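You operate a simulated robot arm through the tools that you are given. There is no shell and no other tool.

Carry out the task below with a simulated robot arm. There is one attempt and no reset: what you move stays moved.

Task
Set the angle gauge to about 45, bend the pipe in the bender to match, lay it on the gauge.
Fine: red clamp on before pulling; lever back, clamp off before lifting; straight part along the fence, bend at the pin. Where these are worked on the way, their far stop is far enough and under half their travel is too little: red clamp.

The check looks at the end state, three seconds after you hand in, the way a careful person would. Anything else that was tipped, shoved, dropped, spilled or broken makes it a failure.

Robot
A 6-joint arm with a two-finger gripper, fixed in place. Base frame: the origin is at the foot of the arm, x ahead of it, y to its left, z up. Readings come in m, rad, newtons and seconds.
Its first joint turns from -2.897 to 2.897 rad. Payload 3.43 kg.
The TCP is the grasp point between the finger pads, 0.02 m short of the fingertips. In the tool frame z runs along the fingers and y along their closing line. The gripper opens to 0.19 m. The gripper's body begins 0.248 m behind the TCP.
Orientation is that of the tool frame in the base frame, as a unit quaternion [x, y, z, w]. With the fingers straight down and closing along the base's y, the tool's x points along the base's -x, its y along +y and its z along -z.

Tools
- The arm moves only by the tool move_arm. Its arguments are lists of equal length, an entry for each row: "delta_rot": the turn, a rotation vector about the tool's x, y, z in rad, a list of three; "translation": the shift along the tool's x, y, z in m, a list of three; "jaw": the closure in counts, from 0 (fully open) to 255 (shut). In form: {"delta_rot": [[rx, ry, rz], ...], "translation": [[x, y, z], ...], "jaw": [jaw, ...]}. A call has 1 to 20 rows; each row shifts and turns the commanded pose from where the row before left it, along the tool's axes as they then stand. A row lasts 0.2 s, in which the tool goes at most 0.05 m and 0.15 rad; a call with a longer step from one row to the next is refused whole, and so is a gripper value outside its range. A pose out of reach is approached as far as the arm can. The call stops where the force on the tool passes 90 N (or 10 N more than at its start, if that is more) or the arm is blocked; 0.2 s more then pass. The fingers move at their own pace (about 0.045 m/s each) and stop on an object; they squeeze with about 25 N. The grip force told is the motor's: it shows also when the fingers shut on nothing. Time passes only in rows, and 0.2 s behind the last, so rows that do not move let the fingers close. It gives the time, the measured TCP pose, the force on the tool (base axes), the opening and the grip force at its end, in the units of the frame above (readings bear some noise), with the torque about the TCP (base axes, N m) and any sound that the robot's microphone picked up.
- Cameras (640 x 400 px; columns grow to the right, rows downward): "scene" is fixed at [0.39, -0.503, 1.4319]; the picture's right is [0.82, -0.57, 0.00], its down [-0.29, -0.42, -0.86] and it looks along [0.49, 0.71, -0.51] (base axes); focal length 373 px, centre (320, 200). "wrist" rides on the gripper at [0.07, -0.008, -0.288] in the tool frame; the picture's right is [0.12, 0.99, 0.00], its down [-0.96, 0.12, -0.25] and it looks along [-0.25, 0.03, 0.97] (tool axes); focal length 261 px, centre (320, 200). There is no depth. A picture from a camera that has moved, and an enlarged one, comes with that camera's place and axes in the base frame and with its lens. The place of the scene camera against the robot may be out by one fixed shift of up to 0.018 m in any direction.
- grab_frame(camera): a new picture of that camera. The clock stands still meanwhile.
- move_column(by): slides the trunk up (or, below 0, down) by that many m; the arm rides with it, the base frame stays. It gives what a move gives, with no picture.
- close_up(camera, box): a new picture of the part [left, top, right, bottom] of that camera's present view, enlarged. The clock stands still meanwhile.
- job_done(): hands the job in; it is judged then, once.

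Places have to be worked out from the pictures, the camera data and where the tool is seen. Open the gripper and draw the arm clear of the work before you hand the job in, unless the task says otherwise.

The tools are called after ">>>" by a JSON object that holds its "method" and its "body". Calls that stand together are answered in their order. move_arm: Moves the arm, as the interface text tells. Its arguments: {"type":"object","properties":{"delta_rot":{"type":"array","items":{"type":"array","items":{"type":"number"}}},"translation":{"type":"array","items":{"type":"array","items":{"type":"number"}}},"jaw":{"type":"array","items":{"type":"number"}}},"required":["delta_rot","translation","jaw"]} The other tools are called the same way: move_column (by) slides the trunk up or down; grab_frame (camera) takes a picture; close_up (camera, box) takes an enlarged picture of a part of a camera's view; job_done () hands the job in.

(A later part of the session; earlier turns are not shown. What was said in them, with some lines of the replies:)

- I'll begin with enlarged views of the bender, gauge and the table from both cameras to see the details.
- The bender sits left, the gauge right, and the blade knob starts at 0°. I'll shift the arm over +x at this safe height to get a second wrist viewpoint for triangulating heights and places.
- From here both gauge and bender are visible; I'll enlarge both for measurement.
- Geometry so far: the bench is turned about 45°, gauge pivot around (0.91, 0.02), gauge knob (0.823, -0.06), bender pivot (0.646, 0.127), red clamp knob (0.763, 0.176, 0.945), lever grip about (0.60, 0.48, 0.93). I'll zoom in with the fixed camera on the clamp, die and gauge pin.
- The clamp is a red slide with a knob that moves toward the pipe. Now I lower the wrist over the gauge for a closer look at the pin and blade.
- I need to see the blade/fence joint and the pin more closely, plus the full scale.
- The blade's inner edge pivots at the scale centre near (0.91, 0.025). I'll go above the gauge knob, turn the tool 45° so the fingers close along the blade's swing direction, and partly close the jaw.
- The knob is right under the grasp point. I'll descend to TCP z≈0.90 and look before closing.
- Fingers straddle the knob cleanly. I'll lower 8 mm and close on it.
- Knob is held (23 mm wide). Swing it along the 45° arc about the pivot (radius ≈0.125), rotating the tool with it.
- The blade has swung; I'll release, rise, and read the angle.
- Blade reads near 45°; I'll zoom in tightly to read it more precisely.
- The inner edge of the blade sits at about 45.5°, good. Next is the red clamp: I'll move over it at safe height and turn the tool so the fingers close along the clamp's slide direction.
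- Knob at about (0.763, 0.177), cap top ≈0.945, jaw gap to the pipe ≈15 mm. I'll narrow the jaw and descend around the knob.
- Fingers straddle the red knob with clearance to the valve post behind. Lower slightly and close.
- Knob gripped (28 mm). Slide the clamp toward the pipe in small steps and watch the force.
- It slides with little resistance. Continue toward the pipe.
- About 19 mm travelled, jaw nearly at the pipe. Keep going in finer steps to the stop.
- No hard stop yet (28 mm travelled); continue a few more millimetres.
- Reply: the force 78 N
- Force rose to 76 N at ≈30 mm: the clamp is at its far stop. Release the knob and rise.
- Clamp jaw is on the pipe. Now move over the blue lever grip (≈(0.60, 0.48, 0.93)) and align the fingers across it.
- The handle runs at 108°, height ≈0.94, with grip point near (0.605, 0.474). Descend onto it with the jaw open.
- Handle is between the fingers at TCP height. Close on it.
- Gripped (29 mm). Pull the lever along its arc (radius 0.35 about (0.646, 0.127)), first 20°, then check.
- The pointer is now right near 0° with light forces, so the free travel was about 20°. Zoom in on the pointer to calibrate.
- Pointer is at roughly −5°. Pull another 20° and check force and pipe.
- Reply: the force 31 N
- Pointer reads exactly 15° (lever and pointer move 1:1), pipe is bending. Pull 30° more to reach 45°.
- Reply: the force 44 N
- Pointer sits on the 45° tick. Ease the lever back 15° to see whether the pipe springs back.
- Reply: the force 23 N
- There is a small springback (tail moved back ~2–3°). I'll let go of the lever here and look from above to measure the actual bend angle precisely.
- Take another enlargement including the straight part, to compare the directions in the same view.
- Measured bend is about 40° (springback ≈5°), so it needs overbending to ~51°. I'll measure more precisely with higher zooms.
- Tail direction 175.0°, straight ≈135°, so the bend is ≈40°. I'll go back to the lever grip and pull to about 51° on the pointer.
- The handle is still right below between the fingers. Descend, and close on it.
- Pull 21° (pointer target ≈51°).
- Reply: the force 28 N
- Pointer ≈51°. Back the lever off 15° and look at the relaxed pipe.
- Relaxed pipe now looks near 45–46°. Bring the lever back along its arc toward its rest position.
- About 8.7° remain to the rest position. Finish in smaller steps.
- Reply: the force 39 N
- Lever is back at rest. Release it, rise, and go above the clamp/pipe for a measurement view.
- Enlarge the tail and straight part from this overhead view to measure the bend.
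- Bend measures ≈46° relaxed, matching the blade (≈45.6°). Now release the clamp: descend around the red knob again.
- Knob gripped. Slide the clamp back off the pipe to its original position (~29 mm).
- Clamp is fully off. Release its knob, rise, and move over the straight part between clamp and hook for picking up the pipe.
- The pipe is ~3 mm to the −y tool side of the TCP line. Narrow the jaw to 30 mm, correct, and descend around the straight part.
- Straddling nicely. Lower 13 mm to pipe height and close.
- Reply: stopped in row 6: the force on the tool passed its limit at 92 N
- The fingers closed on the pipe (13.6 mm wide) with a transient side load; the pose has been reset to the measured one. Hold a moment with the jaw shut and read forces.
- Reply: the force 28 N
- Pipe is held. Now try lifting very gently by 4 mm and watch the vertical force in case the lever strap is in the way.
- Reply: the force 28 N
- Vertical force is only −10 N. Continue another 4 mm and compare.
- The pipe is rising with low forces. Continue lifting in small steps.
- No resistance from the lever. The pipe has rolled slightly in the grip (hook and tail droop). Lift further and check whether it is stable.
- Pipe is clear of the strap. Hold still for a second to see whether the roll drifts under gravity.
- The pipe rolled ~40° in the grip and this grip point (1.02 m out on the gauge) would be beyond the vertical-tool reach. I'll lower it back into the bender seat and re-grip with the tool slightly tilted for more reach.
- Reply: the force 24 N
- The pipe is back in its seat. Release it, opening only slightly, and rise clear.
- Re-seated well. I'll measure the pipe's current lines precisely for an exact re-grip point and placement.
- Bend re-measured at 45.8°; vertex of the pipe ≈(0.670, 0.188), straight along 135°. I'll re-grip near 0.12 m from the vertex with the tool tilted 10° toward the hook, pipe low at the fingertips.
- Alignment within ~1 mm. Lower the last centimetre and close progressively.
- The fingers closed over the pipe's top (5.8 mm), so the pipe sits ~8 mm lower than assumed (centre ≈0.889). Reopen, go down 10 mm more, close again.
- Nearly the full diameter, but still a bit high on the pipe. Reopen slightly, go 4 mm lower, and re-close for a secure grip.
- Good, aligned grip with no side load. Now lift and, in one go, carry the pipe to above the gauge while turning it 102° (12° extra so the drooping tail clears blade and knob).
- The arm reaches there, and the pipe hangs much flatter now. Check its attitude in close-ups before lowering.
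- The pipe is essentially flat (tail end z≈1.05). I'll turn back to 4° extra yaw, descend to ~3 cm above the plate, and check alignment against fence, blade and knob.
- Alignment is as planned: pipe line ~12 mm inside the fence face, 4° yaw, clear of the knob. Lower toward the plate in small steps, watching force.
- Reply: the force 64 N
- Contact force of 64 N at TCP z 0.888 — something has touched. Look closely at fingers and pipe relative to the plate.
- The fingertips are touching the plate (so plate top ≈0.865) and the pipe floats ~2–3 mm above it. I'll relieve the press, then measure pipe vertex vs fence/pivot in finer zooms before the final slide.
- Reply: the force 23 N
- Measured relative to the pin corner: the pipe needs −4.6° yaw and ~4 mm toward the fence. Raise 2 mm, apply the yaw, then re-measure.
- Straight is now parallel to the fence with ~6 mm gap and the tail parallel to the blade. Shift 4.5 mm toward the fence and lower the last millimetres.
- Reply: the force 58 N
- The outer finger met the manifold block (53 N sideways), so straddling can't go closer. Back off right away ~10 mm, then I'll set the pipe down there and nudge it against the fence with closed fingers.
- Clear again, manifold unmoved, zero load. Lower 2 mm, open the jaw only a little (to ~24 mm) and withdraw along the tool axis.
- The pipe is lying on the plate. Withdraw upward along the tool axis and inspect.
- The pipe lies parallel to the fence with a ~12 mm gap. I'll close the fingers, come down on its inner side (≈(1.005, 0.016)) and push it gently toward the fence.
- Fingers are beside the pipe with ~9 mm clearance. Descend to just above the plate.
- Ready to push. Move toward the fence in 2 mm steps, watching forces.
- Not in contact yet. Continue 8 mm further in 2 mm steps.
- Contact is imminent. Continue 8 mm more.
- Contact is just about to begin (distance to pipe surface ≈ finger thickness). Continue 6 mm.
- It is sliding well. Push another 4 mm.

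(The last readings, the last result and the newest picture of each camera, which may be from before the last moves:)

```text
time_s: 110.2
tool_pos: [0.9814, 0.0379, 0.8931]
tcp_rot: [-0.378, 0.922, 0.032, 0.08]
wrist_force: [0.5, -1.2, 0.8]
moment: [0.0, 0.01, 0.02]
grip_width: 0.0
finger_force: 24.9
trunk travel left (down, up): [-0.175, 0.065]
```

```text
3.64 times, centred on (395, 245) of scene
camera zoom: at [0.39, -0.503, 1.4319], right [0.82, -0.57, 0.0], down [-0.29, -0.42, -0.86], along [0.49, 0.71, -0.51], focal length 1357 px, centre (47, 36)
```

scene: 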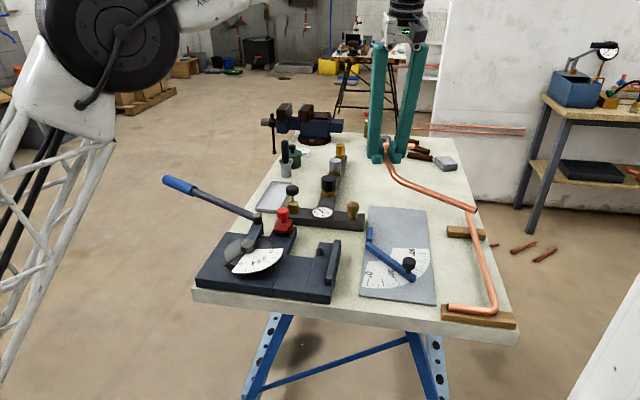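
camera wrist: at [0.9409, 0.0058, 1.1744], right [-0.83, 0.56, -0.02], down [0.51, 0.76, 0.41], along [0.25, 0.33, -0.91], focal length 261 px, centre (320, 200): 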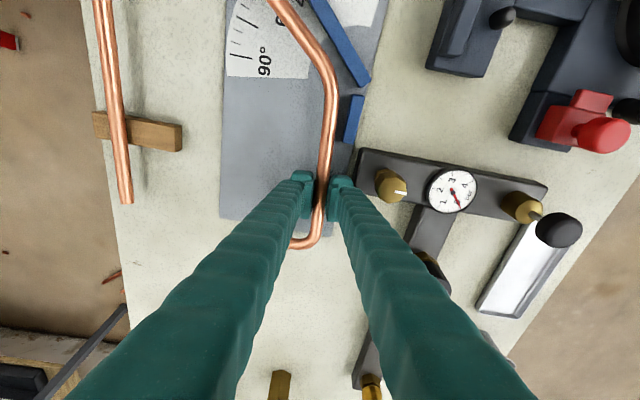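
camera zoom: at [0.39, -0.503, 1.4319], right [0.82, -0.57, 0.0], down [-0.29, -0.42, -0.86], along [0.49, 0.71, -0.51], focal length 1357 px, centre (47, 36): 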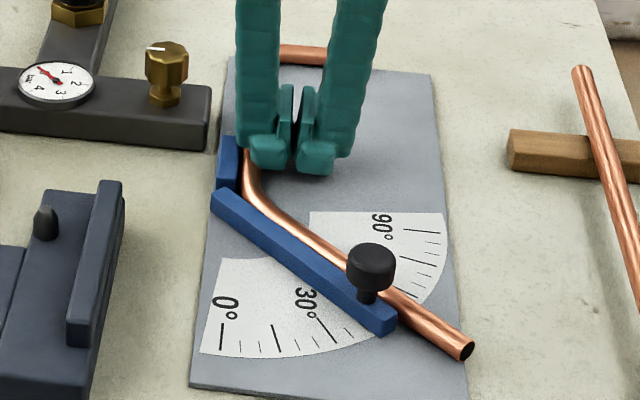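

Almost at the fence (gap ≈2 mm) and the tail lies along the blade. One more millimetre or two with care.

>>> {"method": "move_arm", "body": {"delta_rot": [[0, 0, 0], [0, 0, 0], [0, 0, 0]], "translation": [[0, 0.001, 0], [0, 0.0007, 0], [0, 0, 0]], "jaw": [255, 255, 255]}}

>>> {"method": "close_up", "body": {"camera": "wrist", "box": [280, 80, 400, 180]}}

>>> {"method": "close_up", "body": {"camera": "wrist", "box": [240, 0, 360, 75]}}

>>> {"method": "close_up", "body": {"camera": "scene", "box": [340, 190, 450, 300]}}

```text
time_s: 111.0
tool_pos: [0.9812, 0.0382, 0.8924]
tcp_rot: [-0.377, 0.922, 0.032, 0.08]
wrist_force: [7.7, -5.6, 3.7]
moment: [-0.08, -0.05, 0.04]
grip_width: 0.0001
finger_force: 24.8
trunk travel left (down, up): [-0.175, 0.065]
```

```text
4.00 times, centred on (340, 130) of wrist
camera zoom: at [0.9027, -0.0502, 1.163], right [-0.78, 0.63, -0.02], down [0.56, 0.72, 0.41], along [0.27, 0.31, -0.91], focal length 1043 px, centre (240, 480)
```

zoom: 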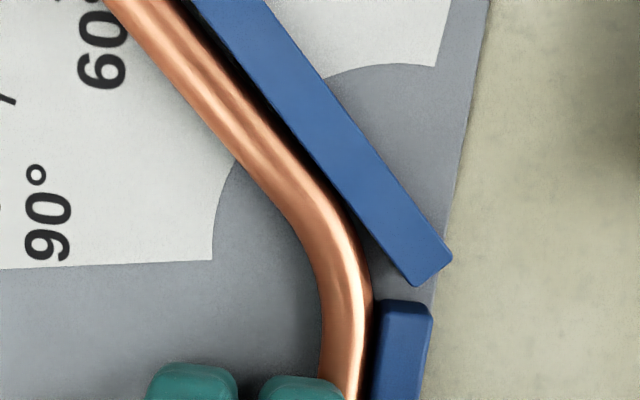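

```text
5.33 times, centred on (300, 38) of wrist
camera zoom: at [0.9027, -0.0502, 1.163], right [-0.78, 0.63, -0.02], down [0.56, 0.72, 0.41], along [0.27, 0.31, -0.91], focal length 1390 px, centre (427, 1067)
```

zoom: 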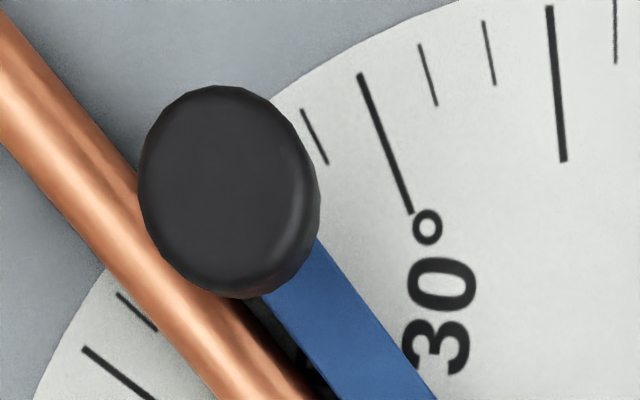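

```text
3.64 times, centred on (395, 245) of scene
camera zoom: at [0.39, -0.503, 1.4319], right [0.82, -0.57, 0.0], down [-0.29, -0.42, -0.86], along [0.49, 0.71, -0.51], focal length 1357 px, centre (47, 36)
```

zoom: 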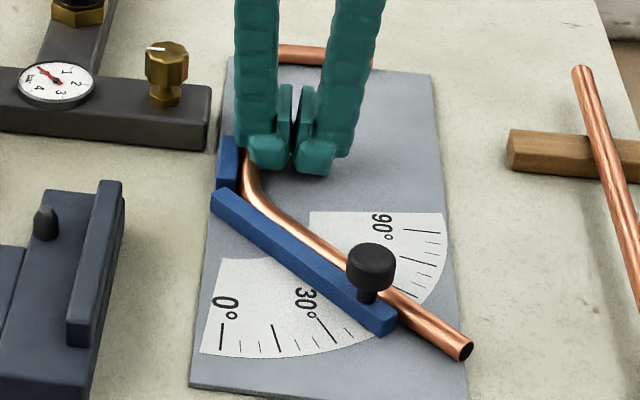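

A 9.5 N reaction: the straight part now touches the fence. Back the fingers off and rise for an overall check.

>>> {"method": "move_arm", "body": {"delta_rot": [[0, 0, 0], [0, 0, 0], [0, 0, 0], [0, 0, 0], [0, 0, 0], [0, 0, 0]], "translation": [[0, -0.004, 0], [0, -0.008, 0], [0, 0, -0.03], [0, 0, -0.04], [0, 0, -0.04], [0, 0, 0]], "jaw": [255, 255, 255, 255, 255, 255]}}

>>> {"method": "grab_frame", "body": {"camera": "scene"}}

>>> {"method": "close_up", "body": {"camera": "scene", "box": [340, 190, 450, 300]}}

>>> {"method": "close_up", "body": {"camera": "wrist", "box": [240, 0, 440, 220]}}

```text
time_s: 112.5
tool_pos: [0.9757, 0.0175, 1.0017]
tcp_rot: [-0.377, 0.922, 0.032, 0.08]
wrist_force: [0.2, 0.6, 0.3]
moment: [0.02, 0.01, -0.01]
grip_width: 0.0003
finger_force: 24.7
trunk travel left (down, up): [-0.175, 0.065]
```

```text
taken
```

scene: 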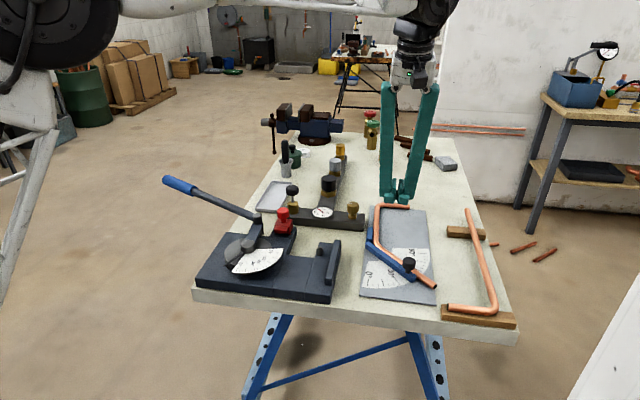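

```text
3.64 times, centred on (395, 245) of scene
camera zoom: at [0.39, -0.503, 1.4319], right [0.82, -0.57, 0.0], down [-0.29, -0.42, -0.86], along [0.49, 0.71, -0.51], focal length 1357 px, centre (47, 36)
```

zoom: 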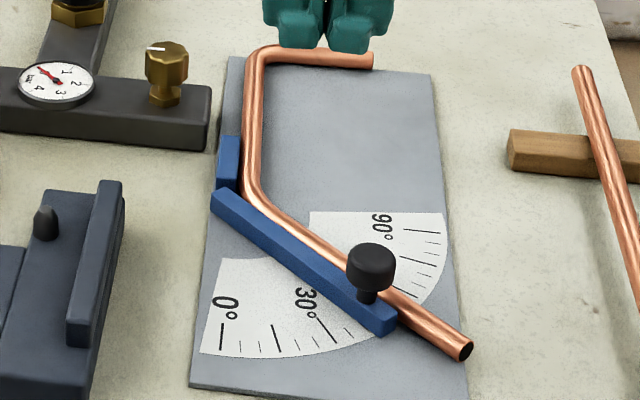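

```text
1.82 times, centred on (340, 110) of wrist
camera zoom: at [0.8976, -0.0714, 1.2718], right [-0.78, 0.63, -0.02], down [0.56, 0.72, 0.41], along [0.27, 0.31, -0.91], focal length 474 px, centre (284, 364)
```

zoom: 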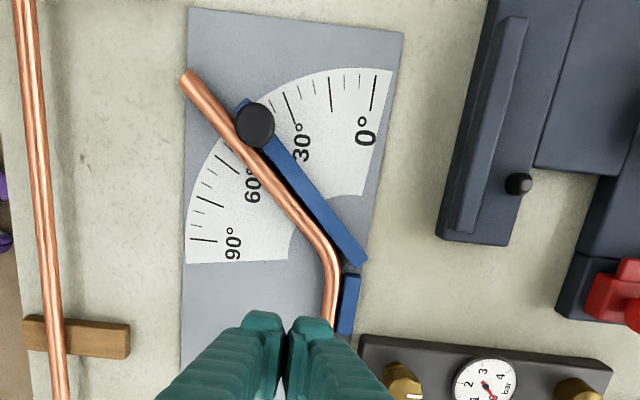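

The pipe lies along the fence with its tail along the blade. Rise, open the gripper, untilt, and move back for a precise final inspection.

>>> {"method": "move_arm", "body": {"delta_rot": [[0, 0, 0], [0, 0, 0], [0, 0, 0], [0, 0.08727, 0], [0, 0.08727, 0], [0, 0, 0], [0, 0, 0], [0, 0, 0]], "translation": [[0, 0, -0.04], [0, 0, -0.04], [0, 0, -0.03], [0, 0, 0], [0, 0, 0], [0.02, 0, 0], [0, 0, 0], [0, 0, 0]], "jaw": [255, 255, 200, 100, 0, 0, 0, 0]}}

>>> {"method": "grab_frame", "body": {"camera": "wrist"}}

>>> {"method": "close_up", "body": {"camera": "wrist", "box": [250, 80, 410, 240]}}

```text
time_s: 114.2
tool_pos: [0.9486, -0.0114, 1.1095]
tcp_rot: [-0.378, 0.926, -0.001, -0.001]
wrist_force: [-0.6, -0.3, 0.2]
moment: [0.04, 0.0, -0.01]
grip_width: 0.1215
finger_force: 0.0
trunk travel left (down, up): [-0.175, 0.065]
```

```text
taken
camera wrist: at [0.9044, -0.0646, 1.3966], right [-0.78, 0.63, 0.0], down [0.61, 0.76, 0.24], along [0.15, 0.19, -0.97], focal length 261 px, centre (320, 200)
```

wrist: 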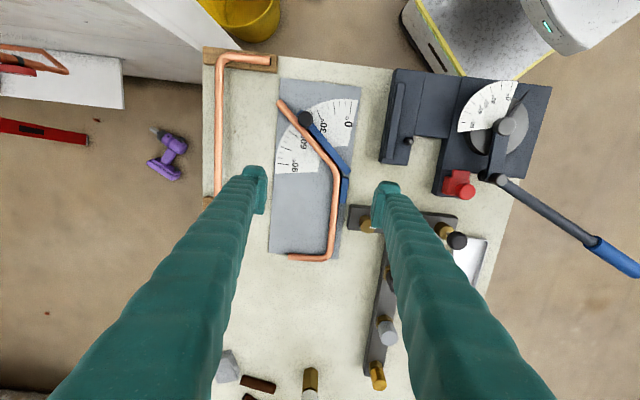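

```text
2.50 times, centred on (330, 160) of wrist
camera zoom: at [0.9044, -0.0646, 1.3966], right [-0.78, 0.63, 0.0], down [0.61, 0.76, 0.24], along [0.15, 0.19, -0.97], focal length 652 px, centre (295, 300)
```

zoom: 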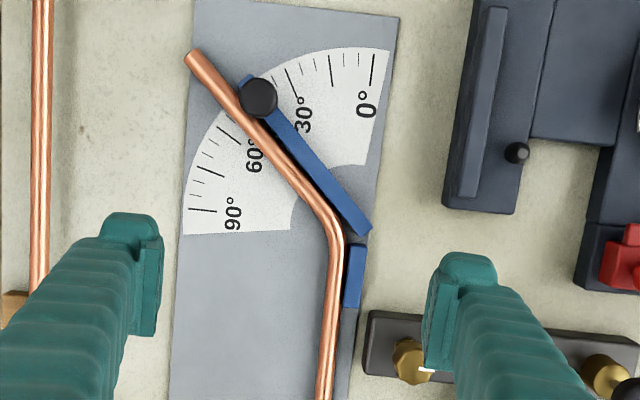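

Looks right; measure the straight part against the fence and plate edge more closely.

>>> {"method": "close_up", "body": {"camera": "wrist", "box": [305, 165, 369, 205]}}

>>> {"method": "close_up", "body": {"camera": "wrist", "box": [300, 205, 364, 245]}}

>>> {"method": "close_up", "body": {"camera": "wrist", "box": [290, 105, 354, 145]}}

>>> {"method": "close_up", "body": {"camera": "wrist", "box": [270, 85, 334, 125]}}

```text
10.00 times, centred on (337, 185) of wrist
camera zoom: at [0.9044, -0.0646, 1.3966], right [-0.78, 0.63, 0.0], down [0.61, 0.76, 0.24], along [0.15, 0.19, -0.97], focal length 2606 px, centre (150, 350)
```

zoom: 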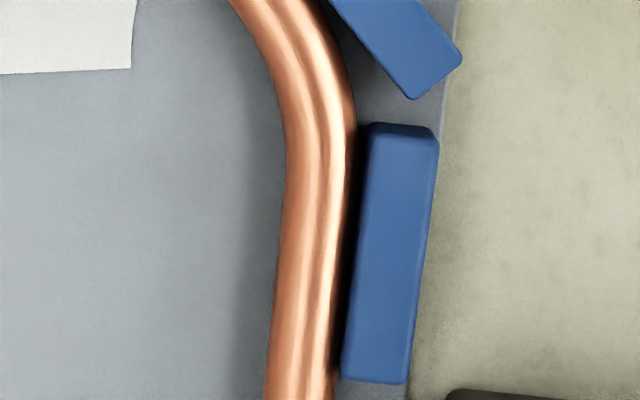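

```text
10.00 times, centred on (332, 225) of wrist
camera zoom: at [0.9044, -0.0646, 1.3966], right [-0.78, 0.63, 0.0], down [0.61, 0.76, 0.24], along [0.15, 0.19, -0.97], focal length 2606 px, centre (200, -50)
```

zoom: 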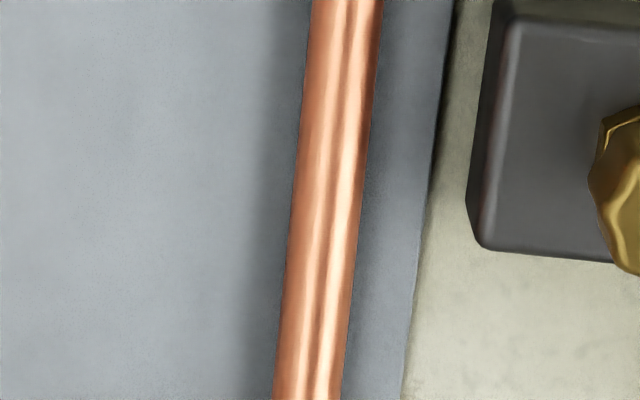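

```text
10.00 times, centred on (322, 125) of wrist
camera zoom: at [0.9044, -0.0646, 1.3966], right [-0.78, 0.63, 0.0], down [0.61, 0.76, 0.24], along [0.15, 0.19, -0.97], focal length 2606 px, centre (300, 950)
```

zoom: 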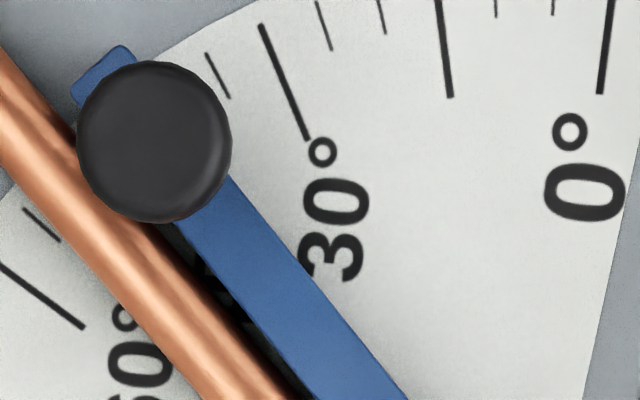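

```text
10.00 times, centred on (302, 105) of wrist
camera zoom: at [0.9044, -0.0646, 1.3966], right [-0.78, 0.63, 0.0], down [0.61, 0.76, 0.24], along [0.15, 0.19, -0.97], focal length 2606 px, centre (500, 1150)
```

zoom: 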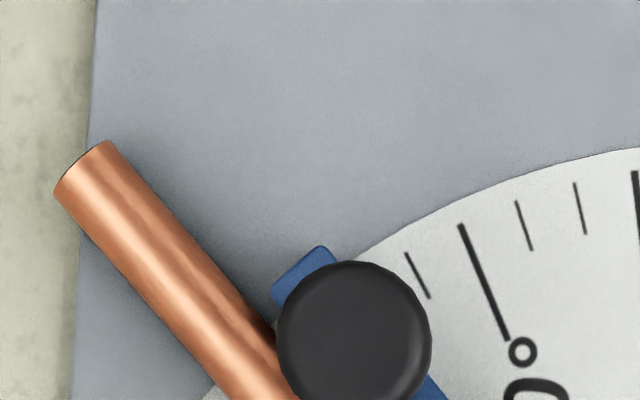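

Measurements: blade ≈45°, pipe bend ≈45°, straight part parallel to the fence within ~1° and within 2 mm of it, bend at the pivot. Now draw the arm clear with the gripper open.

>>> {"method": "move_arm", "body": {"delta_rot": [[0, 0, 0], [0, 0, 0], [0, 0, 0], [0, 0, 0], [0, 0, 0], [0, 0, 0], [0, 0, 0], [0, 0, 0], [0, 0, 0]], "translation": [[0, 0, -0.03], [0, 0, -0.03], [0.01857, 0.0277, -0.003], [0.01857, 0.0277, -0.003], [0.01857, 0.0277, -0.003], [0.01857, 0.0277, -0.003], [0.01857, 0.0277, -0.003], [0.01857, 0.0277, -0.003], [0.01857, 0.0277, -0.003]], "jaw": [0, 0, 0, 0, 0, 0, 0, 0, 0]}}

>>> {"method": "grab_frame", "body": {"camera": "scene"}}

>>> {"method": "grab_frame", "body": {"camera": "wrist"}}

>>> {"method": "close_up", "body": {"camera": "scene", "box": [150, 180, 350, 310]}}

>>> {"method": "close_up", "body": {"camera": "scene", "box": [340, 190, 450, 300]}}

```text
time_s: 116.2
tool_pos: [0.721, 0.0393, 1.1902]
tcp_rot: [-0.378, 0.926, 0.0, -0.002]
wrist_force: [1.3, 0.7, -0.3]
moment: [0.04, 0.24, 0.0]
grip_width: 0.19
finger_force: 0.0
trunk travel left (down, up): [-0.175, 0.065]
```

```text
taken
```

scene: 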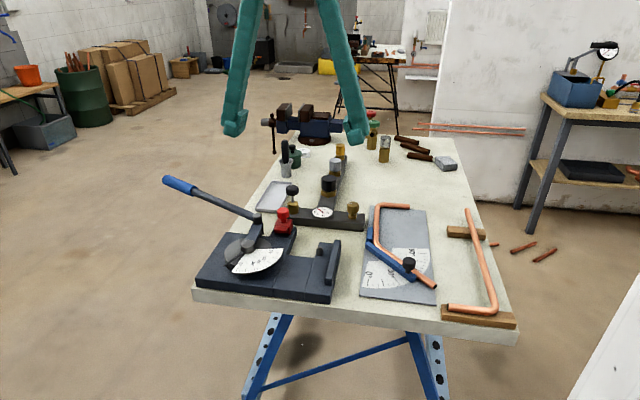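

```text
taken
camera wrist: at [0.6769, -0.0148, 1.477], right [-0.78, 0.63, 0.0], down [0.61, 0.76, 0.24], along [0.15, 0.19, -0.97], focal length 261 px, centre (320, 200)
```

wrist: 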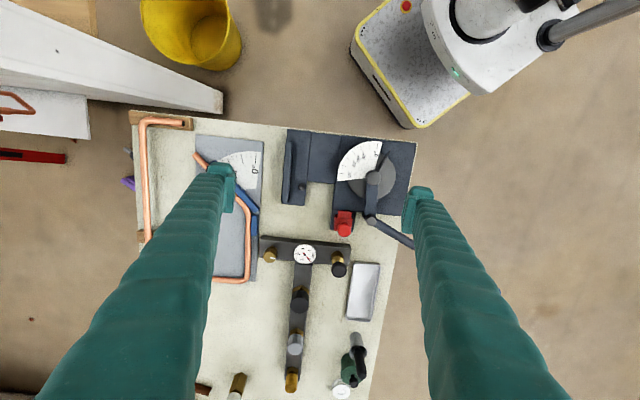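

```text
3.08 times, centred on (250, 245) of scene
camera zoom: at [0.39, -0.503, 1.4319], right [0.82, -0.57, 0.0], down [-0.29, -0.42, -0.86], along [0.49, 0.71, -0.51], focal length 1148 px, centre (535, 62)
```

zoom: 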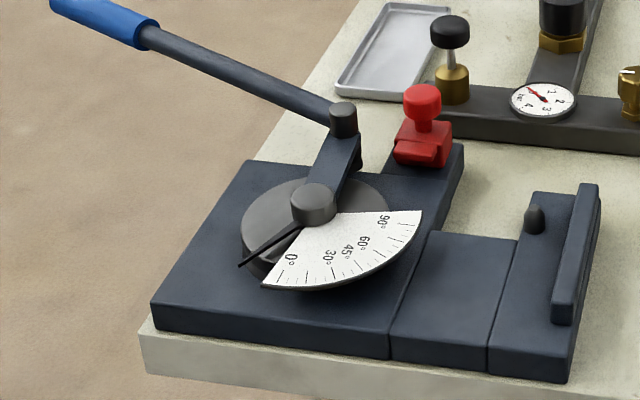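

```text
3.64 times, centred on (395, 245) of scene
camera zoom: at [0.39, -0.503, 1.4319], right [0.82, -0.57, 0.0], down [-0.29, -0.42, -0.86], along [0.49, 0.71, -0.51], focal length 1357 px, centre (47, 36)
```

zoom: 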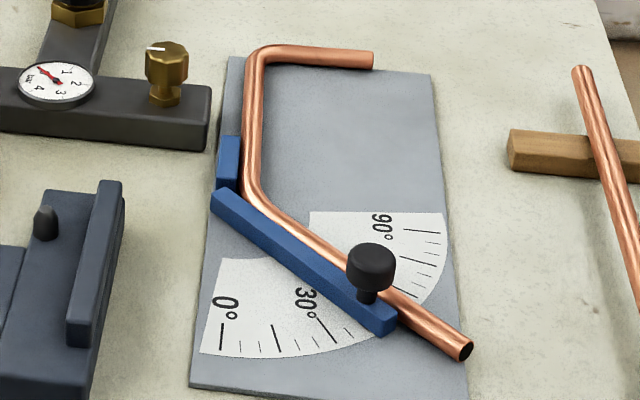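

The lever is at rest, the clamp is off, and the pipe is on the gauge along the fence with its bend at the pin and its tail along the 45° blade. The manifold, tray and sample pipe look where they were at the start, and the gripper is open and clear of the work, so I'm handing in.

>>> {"method": "job_done", "body": {}}

```text
The job is handed in.
```

The pipe is bent to about 45° and lies on the gauge, which is set to about 45°. I've handed the job in but haven't seen the check's result.

- **Gauge:** the blade measured about 45° at the end, and pushing the pipe into place did not move it.
- **Bend:** the pipe measured about 45°. I clamped it first and pulled the lever to 45°. It sprang back to about 40°, so I pulled again to about 51°.
- **Lifting:** the lever was back at rest and the red clamp was off before I lifted the pipe. On the first lift the pipe rolled in the grip, so I set it back in the bender and took a new grip.
- **Placement:** the straight part is within about 2 mm of the fence and parallel to about 1°. The bend is at the pin and the other leg runs along the blade.
- **One contact:** while placing the pipe, a finger pressed against the valve manifold beside the gauge at about 50 N. I backed off, and the manifold looks unmoved in the pictures.

Everything else on the bench looks as it was at the start, and the gripper is open and clear of the work.
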